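You operate a simulated robot arm through the tools that you are given. There is no shell and no other tool. Be economical: measure what you need, move in short steps, check, and stop when the job is done.

You are at the controls of a simulated robot arm. One attempt, no reset.

## Task
Set the bolted board to 230 V, 60 Hz and address FOUR.
Fine: move the blue plug over; save it last with the green key.

It is judged by the outcome, as a careful person would: the job done as asked, and still so three seconds after it is handed in. It fails if anything else is knocked over, pushed out of place, dropped, spilled or broken.

## Robot
A 6-joint arm with a two-finger parallel gripper, fixed in place. Base frame: the origin is at the foot of the arm, x ahead of it, y to its left, z up; the work surface is at about z = 800. Readings come in mm, rad, newtons and seconds.
With the tool pointing down near the work surface it reaches from about 240 to 640 mm from the base axis. Its first joint turns from -1.152 to 1.152 rad. Payload 2.7 kg.
Tool frame: the origin (TCP) lies between the finger pads and is the grasp point; the fingertips stand 23 mm ahead of it; z points along the fingers, y is the line along which they close. The gripper opens to 94 mm. The fingers are 38 mm wide and 10 mm thick; the gripper's body (54 by 96 mm) begins 39 mm behind the TCP.
Orientation is told as [roll, pitch, yaw] about the base's x, y, z axes, in that order, counted from this pose: with the fingers straight down and closing along the base's y, the tool's x points along the base's -x, its y along +y and its z along -z.

## Interface
- The arm moves only by the tool apply_moves. Its argument "increments" is a list of rows, each a list of 3 entries, a list of its own where there are three numbers: the shift along the tool's x, y, z in mm, then the turn, a rotation vector about the tool's x, y, z in rad, then the finger opening in mm, from 0 to 94. In form: [[[dx, dy, dz], [rx, ry, rz], jaw], ...]. A call has 1 to 10 rows; each row is the pose to reach, as a shift and turn from the pose commanded when the call began, along the tool's axes at that moment. Each row takes 0.2 s and may step no farther than 50 mm and 0.15 rad from the row before; otherwise, or with a gripper value out of range, the whole call is refused. Where a pose cannot be reached the arm comes as near as it can. A force on the tool above 50 N (or 10 N above the force at the start of the call, whichever is more), or a blocked arm, ends the call early, and 0.2 s more pass. The fingers move at their own pace (about 45 mm/s each) and stop on an object; they squeeze with about 29 N. The grip force told is the motor's: it shows also when the fingers shut on nothing. Time passes only in rows, and 0.2 s behind the last, so rows that repeat a pose let the fingers close. It gives the time, the measured TCP pose, the force on the tool (base axes), the opening and the grip force at its end, in the units of the frame above (readings bear some noise).
- Cameras (640 x 400 px; columns grow to the right, rows downward): "scene" is fixed at [73.5, -429, 1406.6]; the picture's right is [0.80, -0.60, 0.00], its down [-0.34, -0.45, -0.83] and it looks along [0.50, 0.66, -0.56] (base axes); focal length 343 px, centre (320, 200). "wrist" rides on the gripper at [86, 16, -75] in the tool frame; the picture's right is [-0.18, 0.98, 0.00], its down [-0.58, -0.11, -0.81] and it looks along [-0.79, -0.15, 0.59] (tool axes); focal length 243 px, centre (320, 200). There is no depth. A picture from a camera that has moved, and an enlarged one, comes with that camera's place and axes in the base frame and with its lens.
- get_image(camera): a new picture of that camera. It takes no simulated time.
- close_up(camera, box): a new picture of the part [left, top, right, bottom] of that camera's present view, enlarged. It takes no simulated time.
- finish_job(): hands the job in; it is judged then, once.

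Work in short steps. Places have to be worked out from the pictures, the camera data and where the tool is seen: move nearer, look again, correct. Check each grasp and each placing, and mend what went wrong. You have 120 turns and 84 pictures in all, those below and enlarged ones among them. Open the gripper and draw the arm clear of the work before you hand the job in, unless the task says otherwise; then end with one line.

The tools are called as name(argument=value, ...) on one line, values as JSON. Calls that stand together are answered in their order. apply_moves: Moves the arm, as the interface text tells. Its arguments: {"type":"object","properties":{"increments":{"type":"array","items":{"type":"array"}}},"required":["increments"]} The other tools are called the same way: get_image (camera) takes a picture; close_up (camera, box) takes an enlarged picture of a part of a camera's view; finish_job () hands the job in.

At the start:

```text
time_s: 0.0
tcp_pos: [347.7, 24.8, 1136.5]
ee_rot: [0.001, -0.001, 0.001]
wrist_force: [-0.2, 0.1, 0.4]
opening: 94.2
finger_force: 0.0
```

scene: 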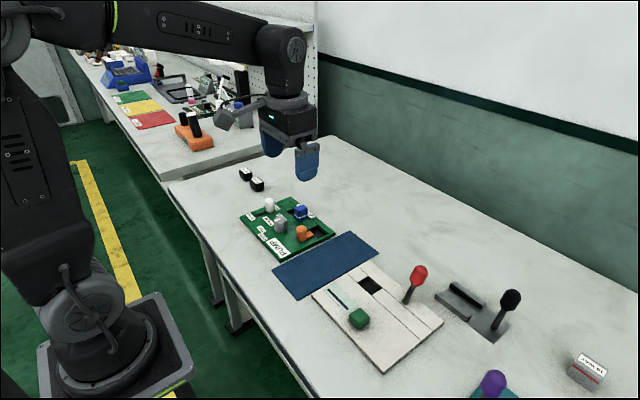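
wrist: 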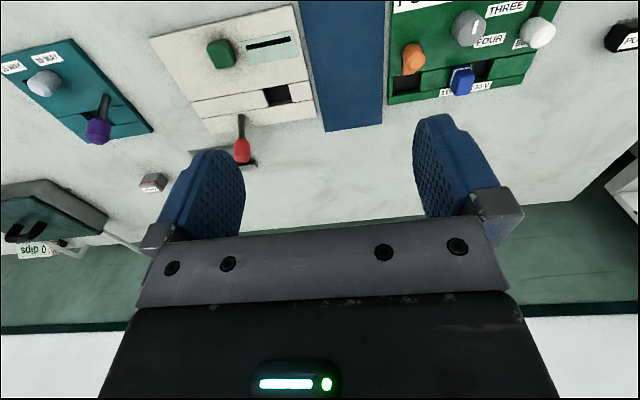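

I see several boards; I'll enlarge both views to read labels and find the bolted one.

close_up(camera="scene", box=[220, 160, 360, 270])

close_up(camera="wrist", box=[370, 0, 640, 110])

close_up(camera="scene", box=[290, 240, 640, 400])

```text
3.64 times, centred on (290, 215) of scene
camera zoom: at [73.5, -429.0, 1406.6], right [0.8, -0.6, 0.0], down [-0.34, -0.45, -0.83], along [0.5, 0.66, -0.56], focal length 1248 px, centre (429, 146)
```

zoom: 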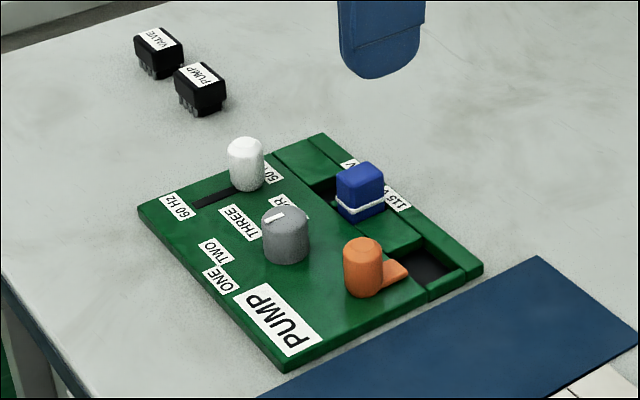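

```text
2.37 times, centred on (505, 55) of wrist
camera zoom: at [262.3, 40.1, 1208.4], right [0.18, 0.98, 0.0], down [0.58, -0.11, 0.81], along [0.79, -0.15, -0.59], focal length 575 px, centre (-118, 544)
```

zoom: 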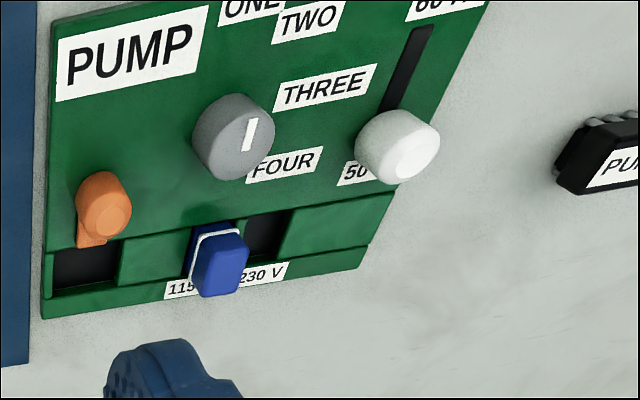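

```text
1.83 times, centred on (465, 320) of scene
camera zoom: at [73.5, -429.0, 1406.6], right [0.8, -0.6, 0.0], down [-0.34, -0.45, -0.83], along [0.5, 0.66, -0.56], focal length 628 px, centre (55, -19)
```

zoom: 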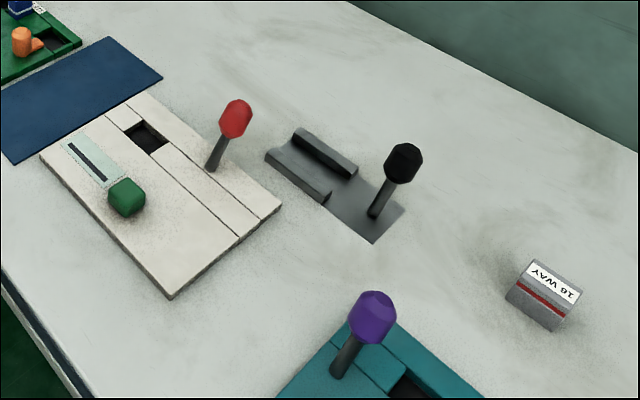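

The green board has the voltage plug, frequency slider and address knob; I need to find the green key. I'll enlarge other parts.

close_up(camera="wrist", box=[0, 20, 320, 220])

close_up(camera="scene", box=[60, 40, 320, 200])

```text
2.00 times, centred on (160, 120) of wrist
camera zoom: at [262.3, 40.1, 1208.4], right [0.18, 0.98, 0.0], down [0.58, -0.11, 0.81], along [0.79, -0.15, -0.59], focal length 485 px, centre (640, 360)
```

zoom: 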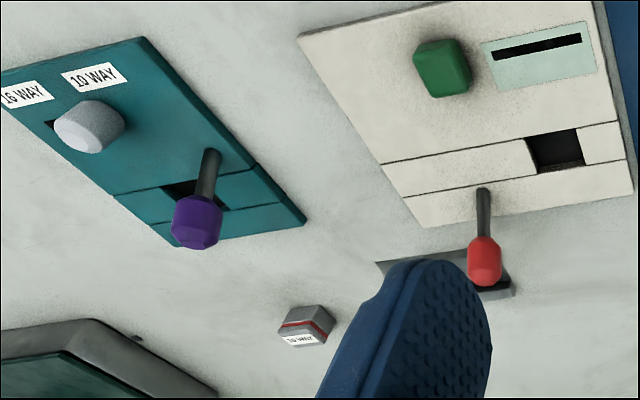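

```text
2.46 times, centred on (190, 120) of scene
camera zoom: at [73.5, -429.0, 1406.6], right [0.8, -0.6, 0.0], down [-0.34, -0.45, -0.83], along [0.5, 0.66, -0.56], focal length 845 px, centre (640, 397)
```

zoom: 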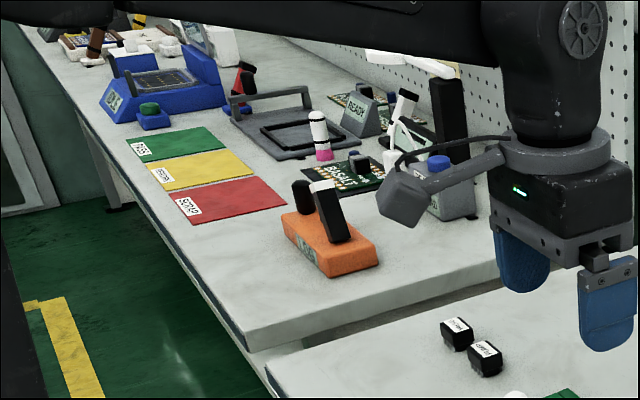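

The green key sits on the white panel at about (397,-132). I'll move the wrist camera nearer the green PUMP board (around (460,220)) to see details.

apply_moves(increments=[[[10, 33, 25], [0, 0, 0], 94], [[20, 66, 50], [0, 0, 0], 94], [[30, 100, 75], [0, 0, 0], 94], [[40, 133, 100], [0, 0, 0], 94], [[50, 166, 125], [0, 0, 0], 94], [[58, 200, 151], [0, 0, 0], 94]])

get_image(camera="wrist")

get_image(camera="scene")

```text
time_s: 1.4
tcp_pos: [288.7, 223.7, 984.1]
ee_rot: [0.001, -0.002, 0.0]
wrist_force: [0.2, -0.3, -1.2]
opening: 94.1
finger_force: 0.1
```

```text
76 pictures are left
camera wrist: at [202.4, 240.0, 1056.9], right [0.18, 0.98, 0.0], down [0.58, -0.11, 0.81], along [0.79, -0.15, -0.59], focal length 243 px, centre (320, 200)
```

wrist: 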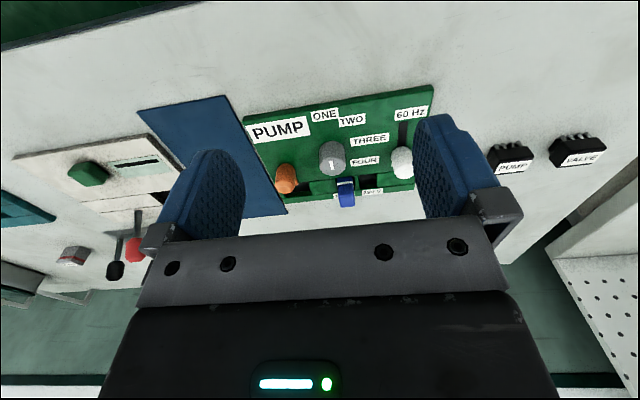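

```text
75 pictures are left
```

scene: 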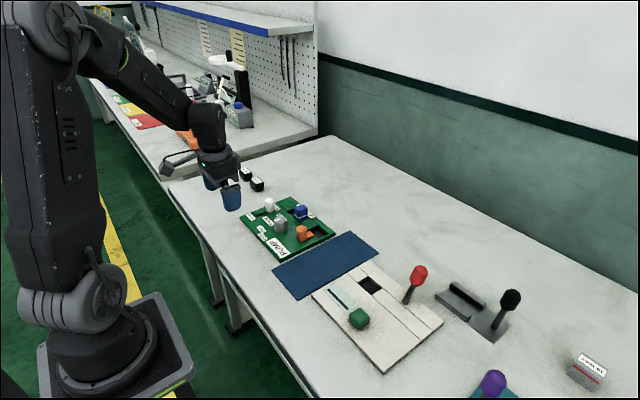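

close_up(camera="wrist", box=[230, 75, 450, 215])

close_up(camera="scene", box=[230, 180, 345, 265])

close_up(camera="scene", box=[300, 250, 450, 380])

```text
2.86 times, centred on (340, 145) of wrist
camera zoom: at [202.4, 240.0, 1056.9], right [0.18, 0.98, 0.0], down [0.58, -0.11, 0.81], along [0.79, -0.15, -0.59], focal length 693 px, centre (263, 357)
```

zoom: 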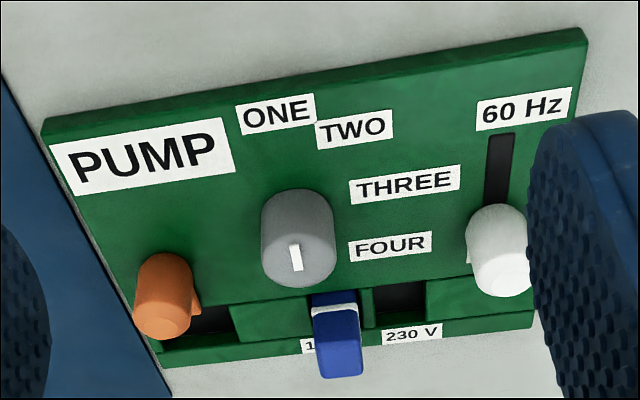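

```text
4.71 times, centred on (288, 222) of scene
camera zoom: at [73.5, -429.0, 1406.6], right [0.8, -0.6, 0.0], down [-0.34, -0.45, -0.83], along [0.5, 0.66, -0.56], focal length 1615 px, centre (473, 94)
```

zoom: 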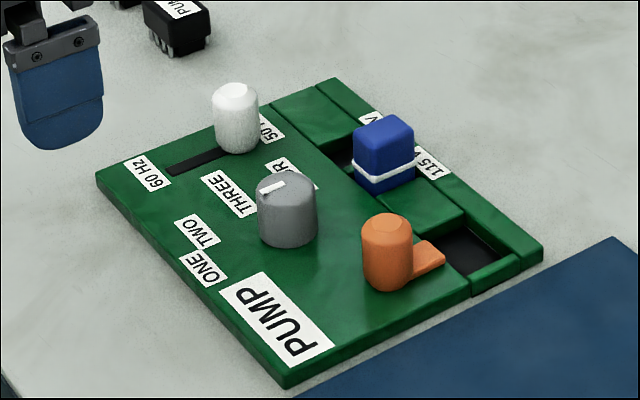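

```text
3.08 times, centred on (375, 315) of scene
camera zoom: at [73.5, -429.0, 1406.6], right [0.8, -0.6, 0.0], down [-0.34, -0.45, -0.83], along [0.5, 0.66, -0.56], focal length 1056 px, centre (151, -154)
```

zoom: 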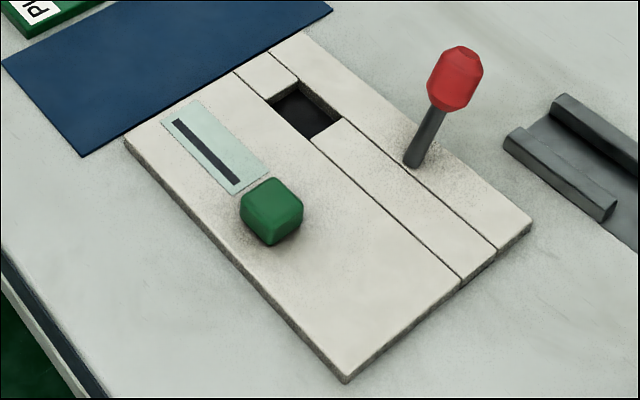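

The board is axis-aligned (x 366–541, y 122–340). The knob is at about (429,213), top z≈853, pointing at ONE; the plug is at about (503,227) and the slider at about (450,312) with 60 Hz toward -x. I'll hover over the knob first.

apply_moves(increments=[[[-40, -3, 20], [0, 0, 0], 94], [[-80, -6, 45], [0, 0, 0], 94], [[-120, -9, 65], [0, 0, 0], 94], [[-140, -11, 84], [0, 0, 0], 70], [[-140, -11, 84], [0, 0, 0], 60]])

get_image(camera="wrist")

close_up(camera="scene", box=[230, 150, 345, 265])

```text
time_s: 2.6
tcp_pos: [427.5, 212.1, 901.4]
ee_rot: [0.001, -0.002, 0.002]
wrist_force: [0.0, -0.1, -0.7]
opening: 60.1
finger_force: 0.0
```

```text
71 pictures are left
camera wrist: at [342.1, 226.9, 973.4], right [0.18, 0.98, 0.0], down [0.58, -0.11, 0.81], along [0.79, -0.15, -0.59], focal length 243 px, centre (320, 200)
```

wrist: 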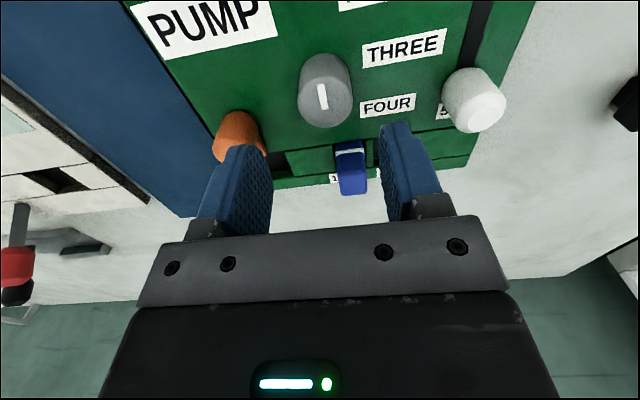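

```text
3.48 times, centred on (288, 208) of scene
camera zoom: at [73.5, -429.0, 1406.6], right [0.8, -0.6, 0.0], down [-0.34, -0.45, -0.83], along [0.5, 0.66, -0.56], focal length 1194 px, centre (433, 174)
```

zoom: 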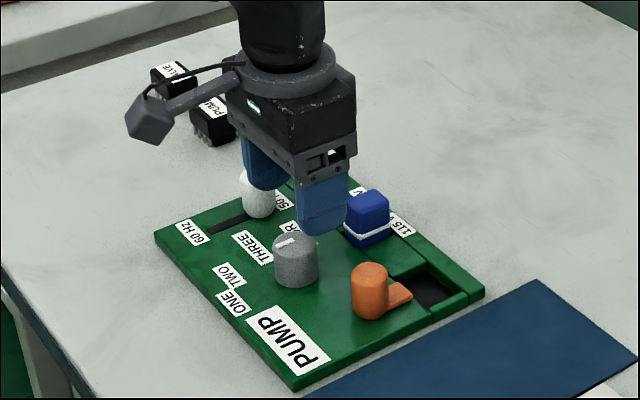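

I'll enlarge the knob in the wrist view to fix its centre and mark.

close_up(camera="wrist", box=[260, 20, 420, 140])

```text
3.33 times, centred on (340, 80) of wrist
camera zoom: at [342.1, 226.9, 973.4], right [0.18, 0.98, 0.0], down [0.58, -0.11, 0.81], along [0.79, -0.15, -0.59], focal length 809 px, centre (253, 600)
```

zoom: 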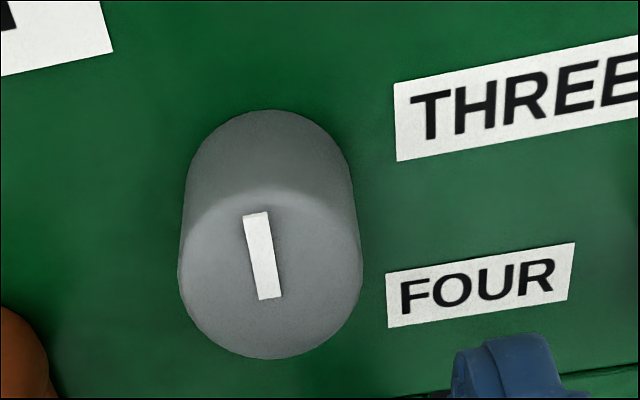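

Knob centre works out at about (420,215.5), diameter about 30, top near z 850. I'll pre-turn the tool -1.05 rad above it so the grip can be turned through +2.09 afterwards.

apply_moves(increments=[[[8, 3.4, 0], [0, 0, -0.15], 60], [[8, 3.4, 0], [0, 0, -0.3], 60], [[8, 3.4, 0], [0, 0, -0.45], 60], [[8, 3.4, 0], [0, 0, -0.6], 60], [[8, 3.4, 0], [0, 0, -0.75], 60], [[8, 3.4, 0], [0, 0, -0.9], 60], [[8, 3.4, 0], [0, 0, -1.05], 60], [[8, 3.4, 20], [0, 0, -1.05], 60]])

get_image(camera="wrist")

close_up(camera="scene", box=[230, 150, 345, 265])

```text
time_s: 4.4
tcp_pos: [424.1, 216.7, 880.0]
ee_rot: [0.0, -0.002, 1.053]
wrist_force: [0.1, -0.3, 0.0]
opening: 60.0
finger_force: 0.0
```

```text
68 pictures are left
camera wrist: at [366.7, 149.8, 953.1], right [-0.76, 0.65, 0.0], down [0.38, 0.45, 0.81], along [0.52, 0.62, -0.59], focal length 243 px, centre (320, 200)
```

wrist: 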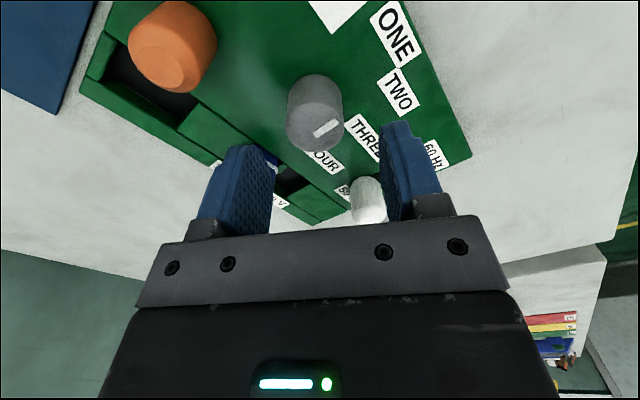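

```text
3.48 times, centred on (288, 208) of scene
camera zoom: at [73.5, -429.0, 1406.6], right [0.8, -0.6, 0.0], down [-0.34, -0.45, -0.83], along [0.5, 0.66, -0.56], focal length 1194 px, centre (433, 174)
```

zoom: 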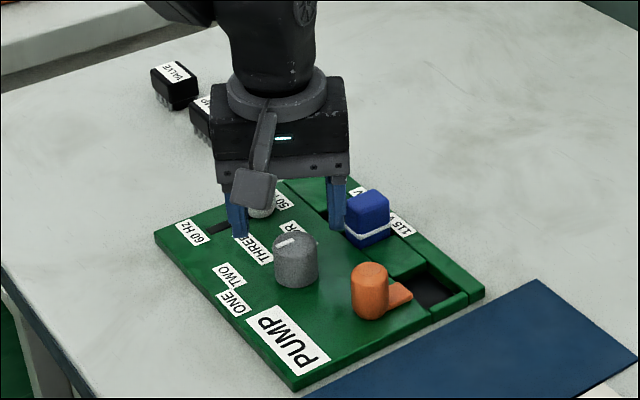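

Two wrist views and the scene disagree by a few mm on the knob's height; I'll enlarge this view to settle it.

close_up(camera="wrist", box=[240, 50, 400, 170])

```text
3.33 times, centred on (320, 110) of wrist
camera zoom: at [366.7, 149.8, 953.1], right [-0.76, 0.65, 0.0], down [0.38, 0.45, 0.81], along [0.52, 0.62, -0.59], focal length 809 px, centre (320, 500)
```

zoom: 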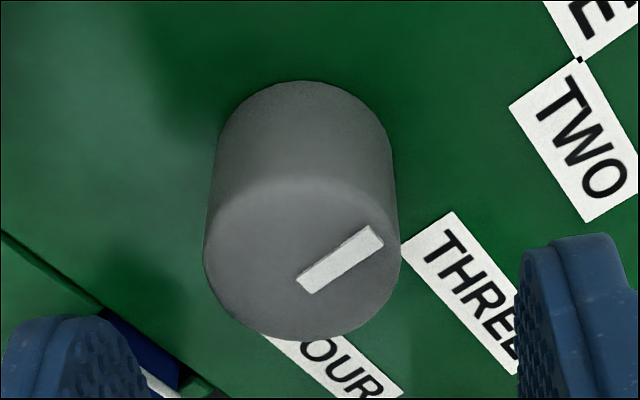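

Combining views: knob centre about (421,214), top about 847, mark pointing straight -x (ONE). I'll shift slightly, descend to TCP z 845 and close.

apply_moves(increments=[[[3.8, 1.3, 10], [0, 0, 0], 60], [[3.8, 1.3, 25], [0, 0, 0], 60], [[3.8, 1.3, 35], [0, 0, 0], 60], [[3.8, 1.3, 35], [0, 0, 0], 40], [[3.8, 1.3, 35], [0, 0, 0], 25], [[3.8, 1.3, 35], [0, 0, 0], 25], [[3.8, 1.3, 35], [0, 0, 0], 25]])

get_image(camera="wrist")

```text
time_s: 6.0
tcp_pos: [420.9, 213.7, 847.0]
ee_rot: [-0.003, -0.004, 1.048]
wrist_force: [29.0, -15.4, -9.1]
opening: 39.3
finger_force: 16.2
```

```text
65 pictures are left
camera wrist: at [364.4, 146.5, 919.4], right [-0.76, 0.65, 0.0], down [0.38, 0.45, 0.81], along [0.53, 0.61, -0.59], focal length 243 px, centre (320, 200)
```

wrist: 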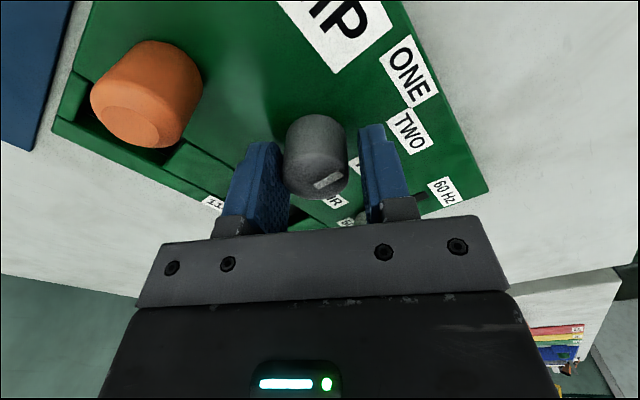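

The reading shows only the -y finger touching, so the knob lies about 3 mm toward tool -y. I'll open a bit, shift and close again.

apply_moves(increments=[[[0, 0, 0], [0, 0, 0], 50], [[0, -3.3, 0], [0, 0, 0], 50], [[0, -3.3, 0], [0, 0, 0], 38], [[0, -3.3, 0], [0, 0, 0], 25], [[0, -3.3, 0], [0, 0, 0], 25], [[0, -3.3, 0], [0, 0, 0], 25]])

get_image(camera="wrist")

```text
time_s: 7.4
tcp_pos: [422.6, 213.9, 845.8]
ee_rot: [-0.002, -0.002, 1.051]
wrist_force: [20.2, -11.6, -6.2]
opening: 33.8
finger_force: 45.2
```

```text
64 pictures are left
camera wrist: at [366.9, 145.1, 918.9], right [-0.76, 0.65, 0.0], down [0.38, 0.45, 0.81], along [0.52, 0.61, -0.59], focal length 243 px, centre (320, 200)
```

wrist: 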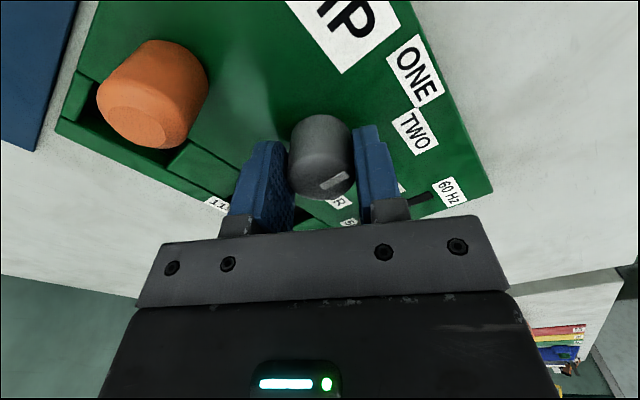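

Both fingers hold the knob (33.8 mm). I'll ease 1.5 mm more to relieve the side force, then turn +0.6 rad and check.

apply_moves(increments=[[[0, -1.5, 0], [0, 0, 0], 20], [[0, -1.5, 0], [0, 0, 0.15], 20], [[0, -1.5, 0], [0, 0, 0.3], 20], [[0, -1.5, 0], [0, 0, 0.45], 20], [[0, -1.5, 0], [0, 0, 0.6], 20]])

get_image(camera="wrist")

```text
time_s: 8.6
tcp_pos: [421.9, 214.6, 847.5]
ee_rot: [0.001, 0.0, 0.449]
wrist_force: [-9.6, 16.3, 13.5]
opening: 33.8
finger_force: 44.6
```

```text
63 pictures are left
camera wrist: at [338.2, 190.1, 919.1], right [-0.26, 0.96, 0.0], down [0.57, 0.15, 0.81], along [0.78, 0.21, -0.59], focal length 243 px, centre (320, 200)
```

wrist: 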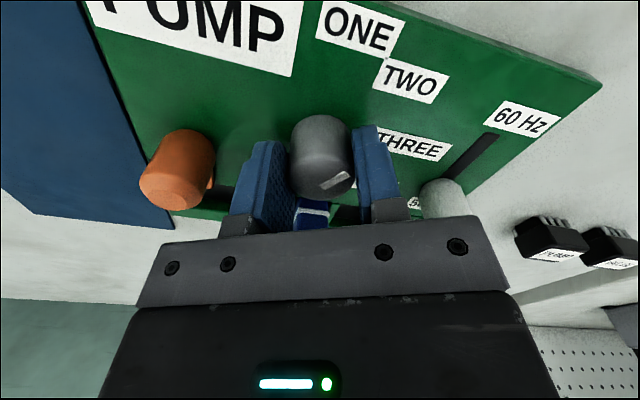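

The knob turns with the gripper. Continuing another 0.75 rad.

apply_moves(increments=[[[0, 0.8, 0], [0, 0, 0.15], 20], [[0, 0.8, 0], [0, 0, 0.3], 20], [[0, 0.8, 0], [0, 0, 0.45], 20], [[0, 0.8, 0], [0, 0, 0.6], 20], [[0, 0.8, 0], [0, 0, 0.75], 20]])

```text
time_s: 9.8
tcp_pos: [421.4, 216.5, 846.0]
ee_rot: [0.004, -0.003, -0.296]
wrist_force: [-6.2, 34.2, 3.2]
opening: 33.8
finger_force: 45.1
```

Side force of 34 N toward +y; I'll shift 2.5 mm that way while finishing the turn (another 0.75 rad, total 2.1).

apply_moves(increments=[[[0, 2, 0], [0, 0, 0], 20], [[0, 2.5, 0], [0, 0, 0.15], 20], [[0, 2.5, 0], [0, 0, 0.3], 20], [[0, 2.5, 0], [0, 0, 0.45], 20], [[0, 2.5, 0], [0, 0, 0.6], 20], [[0, 2.5, 0], [0, 0, 0.75], 20]])

get_image(camera="wrist")

close_up(camera="scene", box=[230, 150, 345, 265])

```text
time_s: 11.2
tcp_pos: [423.9, 217.2, 846.9]
ee_rot: [0.002, 0.0, -1.047]
wrist_force: [-1.6, 29.0, 6.5]
opening: 34.0
finger_force: 44.9
```

```text
62 pictures are left
camera wrist: at [395.1, 299.6, 919.1], right [0.94, 0.33, 0.0], down [0.19, -0.56, 0.81], along [0.27, -0.76, -0.59], focal length 243 px, centre (320, 200)
```

wrist: 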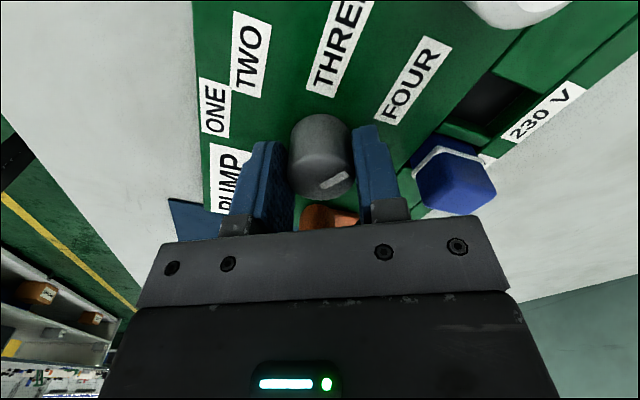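

```text
3.48 times, centred on (288, 208) of scene
camera zoom: at [73.4, -428.3, 1406.8], right [0.8, -0.6, 0.0], down [-0.34, -0.45, -0.82], along [0.5, 0.66, -0.57], focal length 1194 px, centre (433, 174)
```

zoom: 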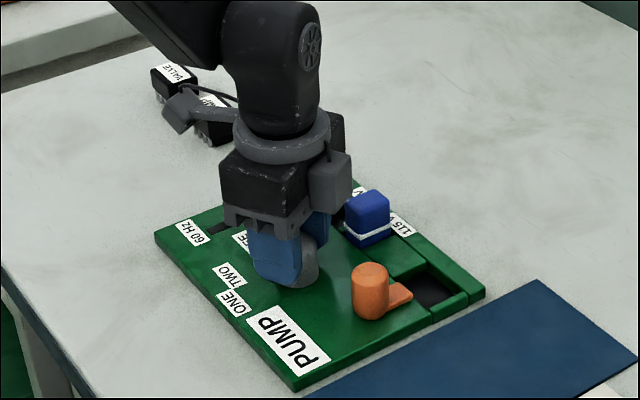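

Turned 120°. I'll release, lift, and check the mark against FOUR.

apply_moves(increments=[[[0, 0, 0], [0, 0, 0], 35], [[0, 0, 0], [0, 0, 0], 54], [[0, 0, 0], [0, 0, 0], 54], [[0, 0, -30], [0, 0, 0], 54], [[0, 0, -65], [0, 0, 0], 54]])

get_image(camera="wrist")

close_up(camera="scene", box=[230, 150, 345, 265])

```text
time_s: 12.4
tcp_pos: [426.1, 214.1, 911.1]
ee_rot: [0.001, -0.001, -1.048]
wrist_force: [-1.1, -0.5, 0.8]
opening: 53.8
finger_force: 0.0
```

```text
60 pictures are left
camera wrist: at [397.4, 297.1, 984.8], right [0.94, 0.33, 0.0], down [0.19, -0.56, 0.81], along [0.27, -0.76, -0.59], focal length 243 px, centre (320, 200)
```

wrist: 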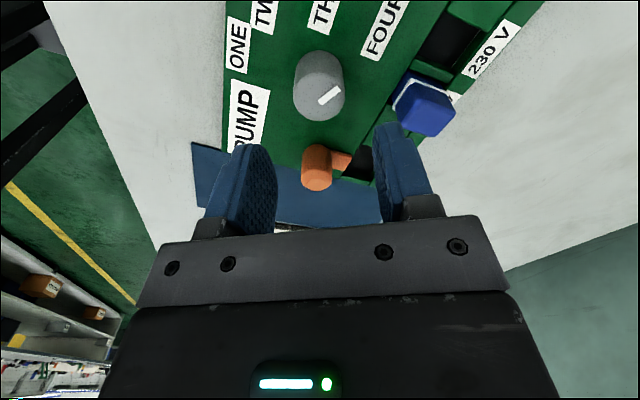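

```text
3.48 times, centred on (288, 208) of scene
camera zoom: at [73.5, -429.0, 1406.6], right [0.8, -0.6, 0.0], down [-0.34, -0.45, -0.83], along [0.5, 0.66, -0.56], focal length 1194 px, centre (433, 174)
```

zoom: 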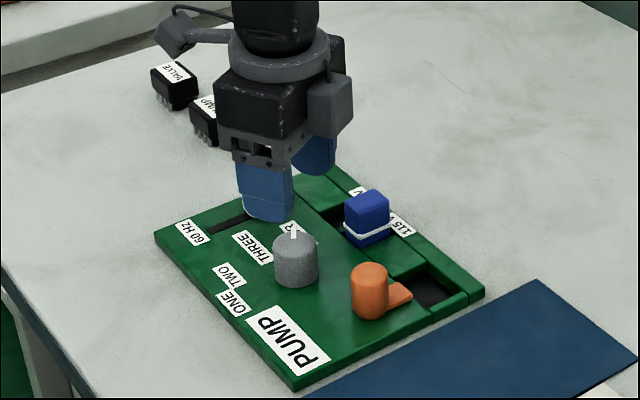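

I'll enlarge the wrist view to compare the mark's direction with the FOUR label.

close_up(camera="wrist", box=[220, 0, 420, 130])

```text
3.08 times, centred on (320, 65) of wrist
camera zoom: at [397.4, 297.1, 984.8], right [0.94, 0.33, 0.0], down [0.19, -0.56, 0.81], along [0.27, -0.76, -0.59], focal length 746 px, centre (320, 615)
```

zoom: 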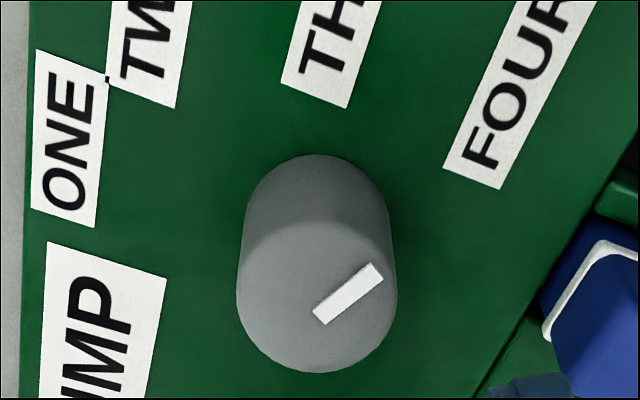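

Mark is at about 60°, pointing at FOUR (label at about 58°). Next I go back to yaw 0 and hover over the plug.

apply_moves(increments=[[[-4, 10, 0], [0, 0, -0.15], 60], [[-8, 20, 0], [0, 0, -0.3], 60], [[-12, 30, 0], [0, 0, -0.45], 60], [[-16, 40, 0], [0, 0, -0.6], 60], [[-20, 50, 0], [0, 0, -0.75], 60], [[-24, 60, 0], [0, 0, -0.9], 60], [[-27, 73, 0], [0, 0, -1.048], 60]])

get_image(camera="wrist")

close_up(camera="scene", box=[230, 150, 345, 265])

close_up(camera="wrist", box=[240, 40, 440, 165])

```text
time_s: 14.0
tcp_pos: [502.4, 228.5, 912.5]
ee_rot: [0.003, -0.003, 0.001]
wrist_force: [-0.1, -0.1, 0.2]
opening: 59.9
finger_force: 0.1
```

```text
57 pictures are left
camera wrist: at [415.6, 244.2, 984.8], right [0.18, 0.98, 0.0], down [0.58, -0.11, 0.81], along [0.79, -0.15, -0.59], focal length 243 px, centre (320, 200)
```

wrist: 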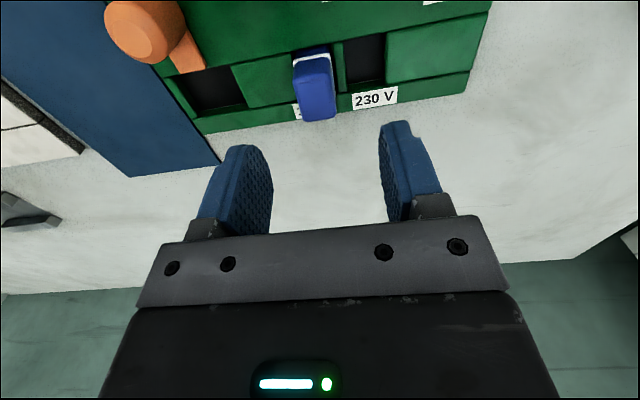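

```text
3.48 times, centred on (288, 208) of scene
camera zoom: at [73.5, -429.0, 1406.6], right [0.8, -0.6, 0.0], down [-0.34, -0.45, -0.83], along [0.5, 0.66, -0.56], focal length 1194 px, centre (433, 174)
```

zoom: 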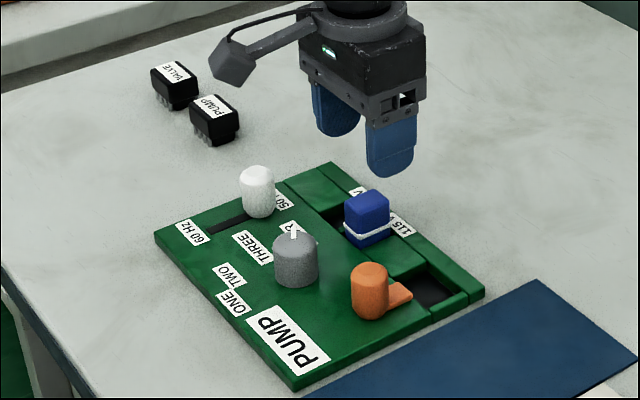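

```text
3.20 times, centred on (340, 102) of wrist
camera zoom: at [415.6, 244.2, 984.8], right [0.18, 0.98, 0.0], down [0.58, -0.11, 0.81], along [0.79, -0.15, -0.59], focal length 776 px, centre (256, 512)
```

zoom: 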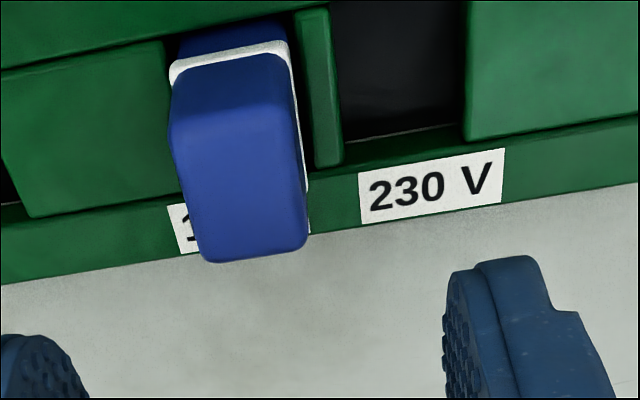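

Plug centre is about (497,226.5), 25 mm wide in y; the 230 V hole is centred about 34–35 mm toward +y (≈260.5). I'll descend around the plug to TCP z 849 and close.

apply_moves(increments=[[[5.4, -2, 20], [0, 0, 0], 60], [[5.4, -2, 40], [0, 0, 0], 60], [[5.4, -2, 55], [0, 0, 0], 60], [[5.4, -2, 63], [0, 0, 0], 60], [[5.4, -2, 63], [0, 0, 0], 45], [[5.4, -2, 63], [0, 0, 0], 32]])

get_image(camera="wrist")

```text
time_s: 15.4
tcp_pos: [494.6, 225.8, 848.4]
ee_rot: [0.0, -0.004, -0.001]
wrist_force: [0.4, 0.0, 0.1]
opening: 32.1
finger_force: 0.0
```

```text
54 pictures are left
camera wrist: at [408.1, 241.6, 921.3], right [0.19, 0.98, 0.0], down [0.58, -0.11, 0.81], along [0.79, -0.15, -0.59], focal length 243 px, centre (320, 200)
```

wrist: 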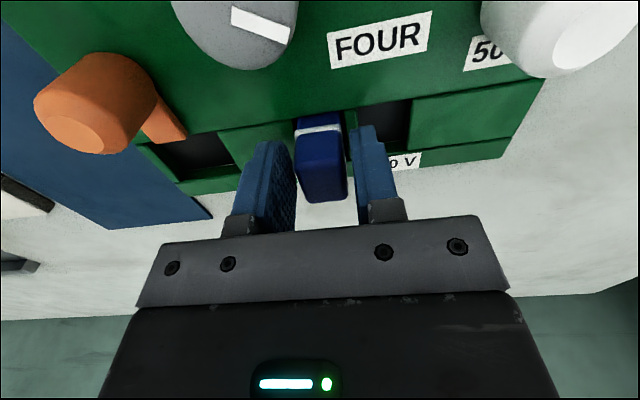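

Fingers straddle the plug evenly with no contact. Closing now.

apply_moves(increments=[[[0, -0.7, 0], [0, 0, 0], 22], [[0, -0.7, 0], [0, 0, 0], 15], [[0, -0.7, 0], [0, 0, 0], 15]])

```text
time_s: 16.2
tcp_pos: [494.8, 224.3, 848.5]
ee_rot: [0.001, -0.001, -0.003]
wrist_force: [-0.5, 0.2, 1.0]
opening: 22.8
finger_force: 29.3
```

Gripped at 22.8 mm with no side load; lifting straight up 40 mm slowly.

apply_moves(increments=[[[0, 0, -5], [0, 0, 0], 15], [[0, 0, -12], [0, 0, 0], 15], [[0, 0, -25], [0, 0, 0], 15], [[0, 0, -40], [0, 0, 0], 15]])

get_image(camera="wrist")

close_up(camera="scene", box=[230, 150, 345, 265])

```text
time_s: 17.2
tcp_pos: [496.3, 223.7, 889.2]
ee_rot: [0.001, -0.002, -0.003]
wrist_force: [0.1, -0.3, -1.3]
opening: 23.3
finger_force: 28.7
```

```text
53 pictures are left
camera wrist: at [410.1, 239.6, 961.2], right [0.19, 0.98, 0.0], down [0.58, -0.11, 0.81], along [0.79, -0.15, -0.59], focal length 243 px, centre (320, 200)
```

wrist: 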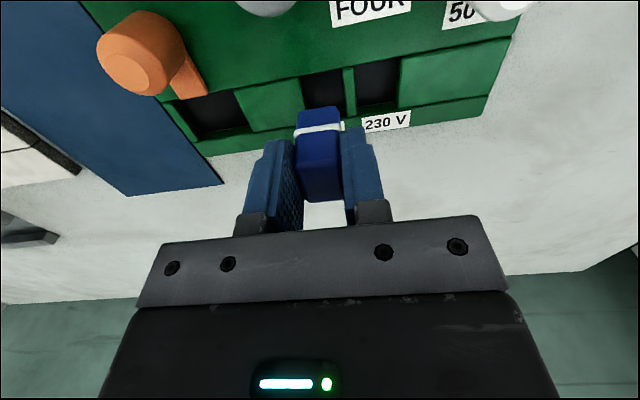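

```text
3.48 times, centred on (288, 208) of scene
camera zoom: at [73.5, -429.0, 1406.6], right [0.8, -0.6, 0.0], down [-0.34, -0.45, -0.83], along [0.5, 0.66, -0.56], focal length 1194 px, centre (433, 174)
```

zoom: 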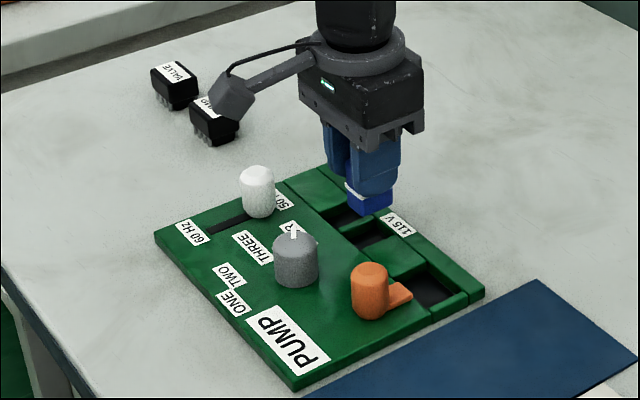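

The plug is out and both holes are visible. I'll enlarge to measure the pitch.

close_up(camera="wrist", box=[280, 40, 420, 140])

close_up(camera="scene", box=[275, 175, 325, 225])

```text
4.00 times, centred on (350, 90) of wrist
camera zoom: at [410.1, 239.6, 961.2], right [0.19, 0.98, 0.0], down [0.58, -0.11, 0.81], along [0.79, -0.15, -0.59], focal length 970 px, centre (200, 640)
```

zoom: 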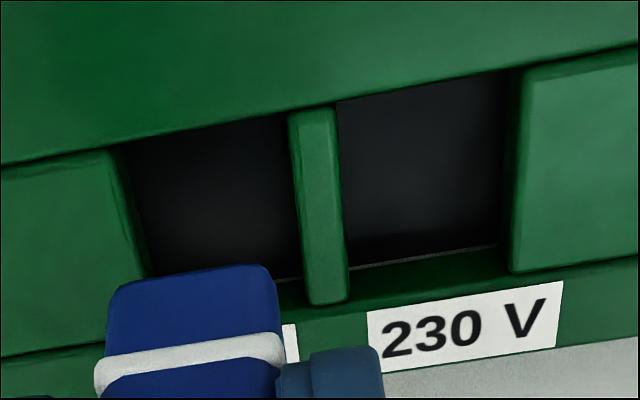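

```text
8.00 times, centred on (300, 200) of scene
camera zoom: at [73.5, -429.0, 1406.6], right [0.8, -0.6, 0.0], down [-0.34, -0.45, -0.83], along [0.5, 0.66, -0.56], focal length 2745 px, centre (480, 200)
```

zoom: 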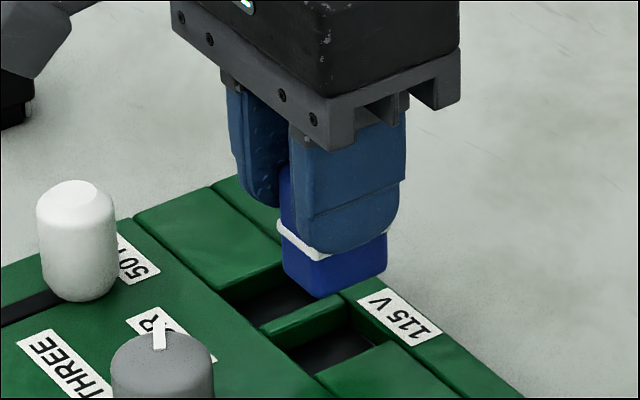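

Pitch between hole centres is 34 mm (225.8 → 259.8). I'll shift +34 in y and lower 25 mm to check alignment.

apply_moves(increments=[[[0, 20, 0], [0, 0, 0], 15], [[0, 34.3, 0], [0, 0, 0], 15], [[0, 34.3, 10], [0, 0, 0], 15], [[0, 34.3, 18], [0, 0, 0], 15]])

get_image(camera="wrist")

close_up(camera="scene", box=[265, 165, 325, 225])

```text
time_s: 18.2
tcp_pos: [495.2, 259.2, 868.9]
ee_rot: [-0.001, 0.0, -0.002]
wrist_force: [0.6, 0.5, 1.2]
opening: 22.8
finger_force: 29.4
```

```text
49 pictures are left
camera wrist: at [408.7, 275.6, 942.2], right [0.19, 0.98, 0.0], down [0.58, -0.11, 0.81], along [0.79, -0.15, -0.59], focal length 243 px, centre (320, 200)
```

wrist: 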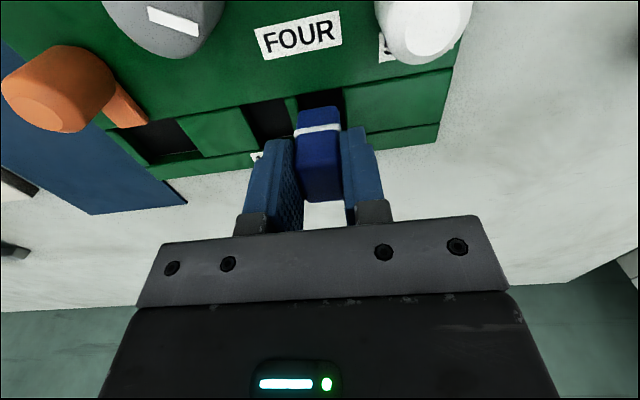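

```text
6.67 times, centred on (295, 195) of scene
camera zoom: at [73.5, -429.0, 1406.6], right [0.8, -0.6, 0.0], down [-0.34, -0.45, -0.83], along [0.5, 0.66, -0.56], focal length 2288 px, centre (487, 233)
```

zoom: 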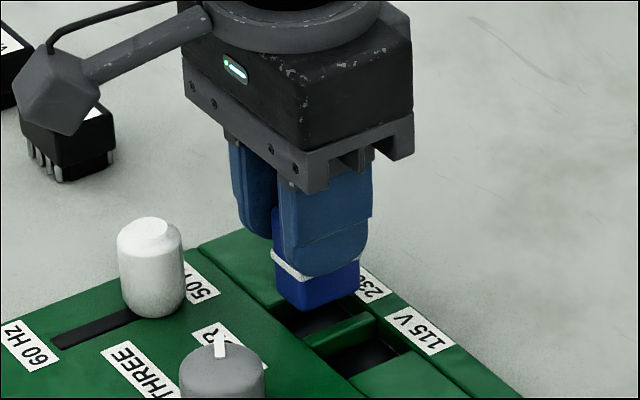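

Alignment looks good; lowering the remaining 22 mm with care.

apply_moves(increments=[[[0, 0, 6], [0, 0, 0], 15], [[0, 0, 12], [0, 0, 0], 15], [[0, 0, 17], [0, 0, 0], 15], [[0, 0, 22], [0, 0, 0], 15]])

get_image(camera="wrist")

close_up(camera="scene", box=[265, 165, 325, 225])

```text
time_s: 19.2
tcp_pos: [494.7, 260.0, 848.4]
ee_rot: [0.002, -0.005, -0.001]
wrist_force: [-0.3, 0.7, 4.3]
opening: 23.1
finger_force: 29.0
```

```text
47 pictures are left
camera wrist: at [409.2, 276.2, 921.2], right [0.18, 0.98, 0.0], down [0.58, -0.11, 0.81], along [0.79, -0.15, -0.59], focal length 243 px, centre (320, 200)
```

wrist: 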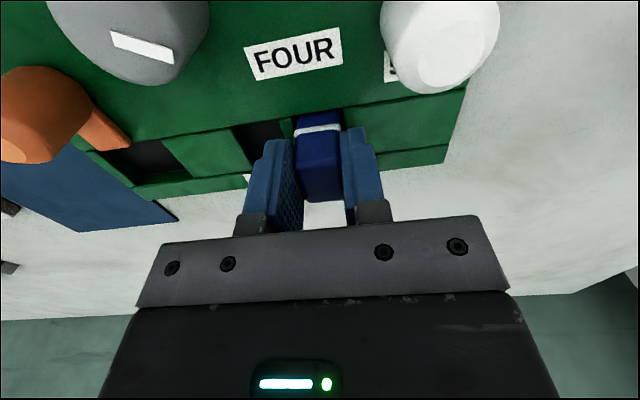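

```text
6.67 times, centred on (295, 195) of scene
camera zoom: at [73.4, -429.0, 1406.6], right [0.8, -0.6, 0.0], down [-0.34, -0.45, -0.83], along [0.5, 0.66, -0.56], focal length 2288 px, centre (487, 233)
```

zoom: 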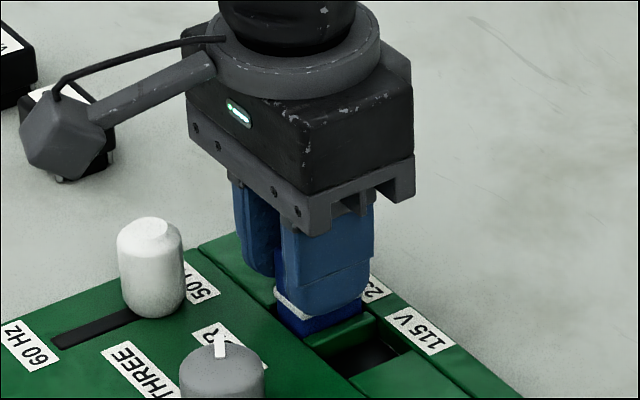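

The plug is at its former depth with light contact. I'll press 1.5 mm more, then release and lift.

apply_moves(increments=[[[0, 0, 1.5], [0, 0, 0], 15], [[0, 0, 1.5], [0, 0, 0], 30], [[0, 0, 1.5], [0, 0, 0], 40], [[0, 0, -20], [0, 0, 0], 40], [[0, 0, -60], [0, 0, 0], 40]])

get_image(camera="wrist")

close_up(camera="scene", box=[230, 150, 345, 265])

```text
time_s: 20.4
tcp_pos: [496.1, 259.3, 906.5]
ee_rot: [0.0, 0.0, -0.002]
wrist_force: [0.2, -0.1, 0.1]
opening: 40.2
finger_force: 0.0
```

```text
45 pictures are left
camera wrist: at [410.1, 275.8, 978.8], right [0.19, 0.98, 0.0], down [0.58, -0.11, 0.81], along [0.79, -0.15, -0.59], focal length 243 px, centre (320, 200)
```

wrist: 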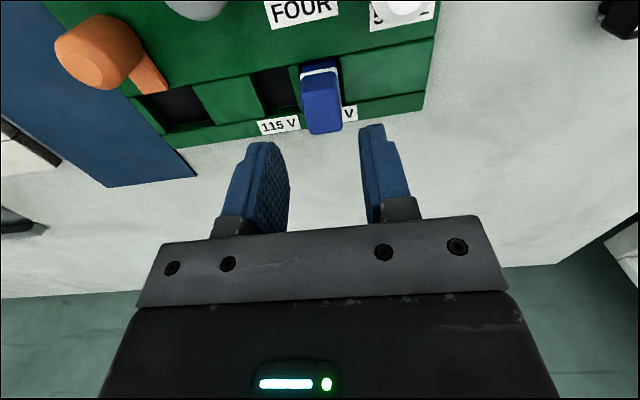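

```text
3.48 times, centred on (288, 208) of scene
camera zoom: at [73.5, -429.0, 1406.6], right [0.8, -0.6, 0.0], down [-0.34, -0.45, -0.83], along [0.5, 0.66, -0.56], focal length 1194 px, centre (433, 174)
```

zoom: 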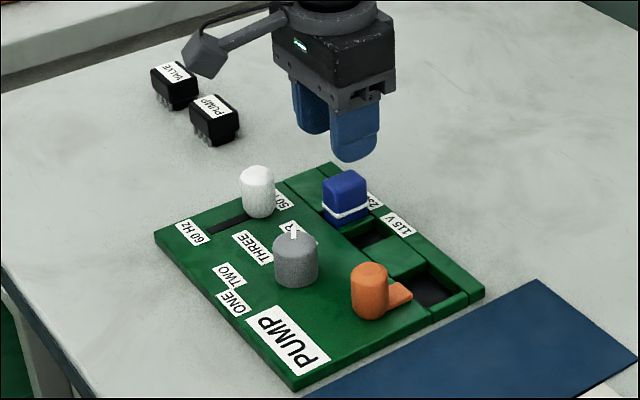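

Plug is seated in the 230 V hole. Next I hover over the white slider near (445,312).

apply_moves(increments=[[[25, 26, 0], [0, 0, 0], 50], [[50, 53, 0], [0, 0, 0], 50]])

get_image(camera="wrist")

close_up(camera="wrist", box=[240, 0, 400, 120])

close_up(camera="scene", box=[240, 160, 310, 230])

```text
time_s: 21.0
tcp_pos: [446.3, 312.3, 906.6]
ee_rot: [0.002, -0.002, -0.002]
wrist_force: [-0.1, 0.3, 0.7]
opening: 50.1
finger_force: 0.1
```

```text
43 pictures are left
camera wrist: at [360.7, 328.1, 978.7], right [0.19, 0.98, 0.0], down [0.58, -0.11, 0.81], along [0.79, -0.15, -0.59], focal length 243 px, centre (320, 200)
```

wrist: 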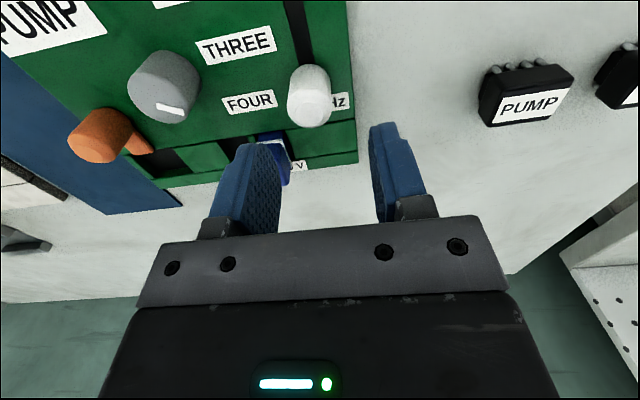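

```text
3.33 times, centred on (320, 60) of wrist
camera zoom: at [360.7, 328.1, 978.7], right [0.19, 0.98, 0.0], down [0.58, -0.11, 0.81], along [0.79, -0.15, -0.59], focal length 809 px, centre (320, 667)
```

zoom: 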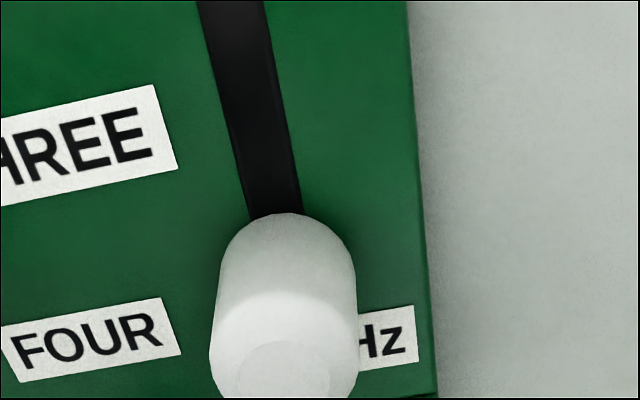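

```text
5.71 times, centred on (275, 195) of scene
camera zoom: at [73.5, -429.0, 1406.6], right [0.8, -0.6, 0.0], down [-0.34, -0.45, -0.83], along [0.5, 0.66, -0.56], focal length 1961 px, centre (577, 229)
```

zoom: 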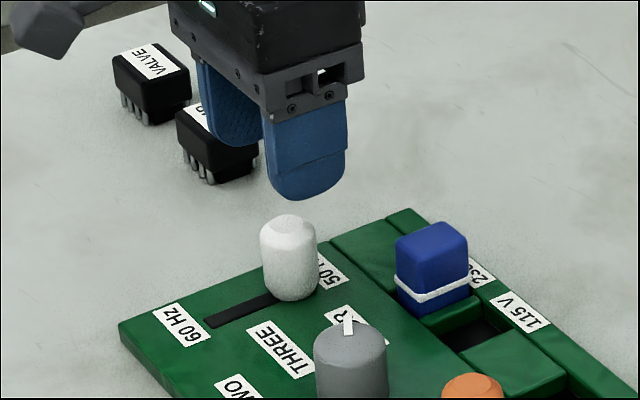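

Slider centre is about (445.5,306); slot runs to x≈395 at the 60 Hz end. I'll descend, grip it, then look.

apply_moves(increments=[[[1, -6, 25], [0, 0, 0], 50], [[1, -6, 45], [0, 0, 0], 50], [[1, -6, 58], [0, 0, 0], 50], [[1, -6, 58], [0, 0, 0], 36], [[1, -6, 58], [0, 0, 0], 22], [[1, -6, 58], [0, 0, 0], 18]])

get_image(camera="wrist")

```text
time_s: 22.4
tcp_pos: [444.6, 306.1, 849.3]
ee_rot: [-0.002, 0.002, -0.004]
wrist_force: [-0.1, -20.6, 5.1]
opening: 26.9
finger_force: 44.4
```

```text
40 pictures are left
camera wrist: at [358.3, 322.3, 921.9], right [0.19, 0.98, 0.0], down [0.58, -0.11, 0.81], along [0.79, -0.15, -0.59], focal length 243 px, centre (320, 200)
```

wrist: 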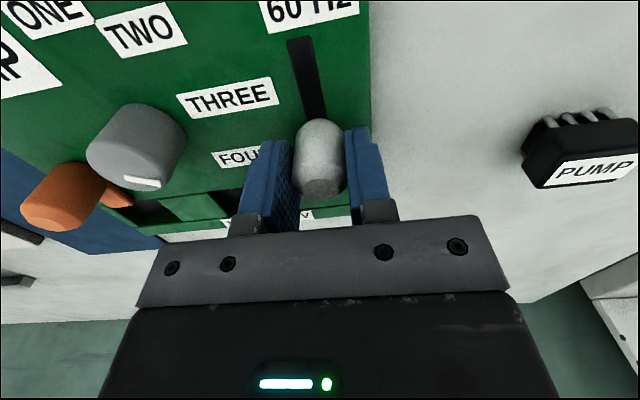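

Gripped (26.9 mm); slot end is at x≈396. I'll relieve y by 1.2 mm and drag toward -x 34 mm.

apply_moves(increments=[[[0, -1.2, 0], [0, 0, 0], 18], [[10, -1.2, 0], [0, 0, 0], 18], [[20, -1.2, 0], [0, 0, 0], 18], [[28, -1.2, 0], [0, 0, 0], 18], [[34, -1.2, 0], [0, 0, 0], 18]])

get_image(camera="wrist")

```text
time_s: 23.6
tcp_pos: [410.5, 306.3, 848.3]
ee_rot: [0.003, -0.001, 0.0]
wrist_force: [2.4, -6.6, -1.6]
opening: 26.9
finger_force: 44.5
```

```text
39 pictures are left
camera wrist: at [324.8, 321.7, 921.7], right [0.18, 0.98, 0.0], down [0.58, -0.11, 0.81], along [0.79, -0.15, -0.59], focal length 243 px, centre (320, 200)
```

wrist: 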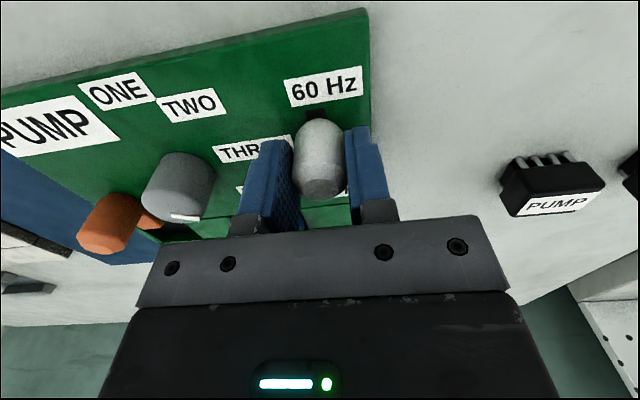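

It slid freely. Continuing in small steps to the end stop.

apply_moves(increments=[[[2, 0, 0], [0, 0, 0], 18], [[4, 0, 0], [0, 0, 0], 18], [[6, 0, 0], [0, 0, 0], 18]])

```text
time_s: 24.4
tcp_pos: [405.4, 307.2, 849.4]
ee_rot: [0.003, 0.0, -0.002]
wrist_force: [2.4, 1.2, -6.3]
opening: 27.0
finger_force: 45.2
```

apply_moves(increments=[[[2, 0, 0], [0, 0, 0], 18], [[4, 0, 0], [0, 0, 0], 18], [[6, 0, 0], [0, 0, 0], 18]])

get_image(camera="wrist")

```text
time_s: 25.2
tcp_pos: [402.0, 305.3, 850.1]
ee_rot: [0.005, -0.006, -0.002]
wrist_force: [32.6, 5.0, -18.8]
opening: 27.2
finger_force: 44.8
```

```text
38 pictures are left
camera wrist: at [314.8, 321.6, 922.3], right [0.19, 0.98, 0.01], down [0.57, -0.11, 0.81], along [0.8, -0.15, -0.59], focal length 243 px, centre (320, 200)
```

wrist: 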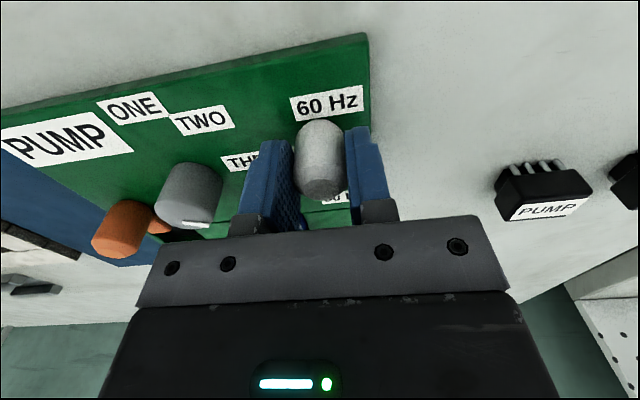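

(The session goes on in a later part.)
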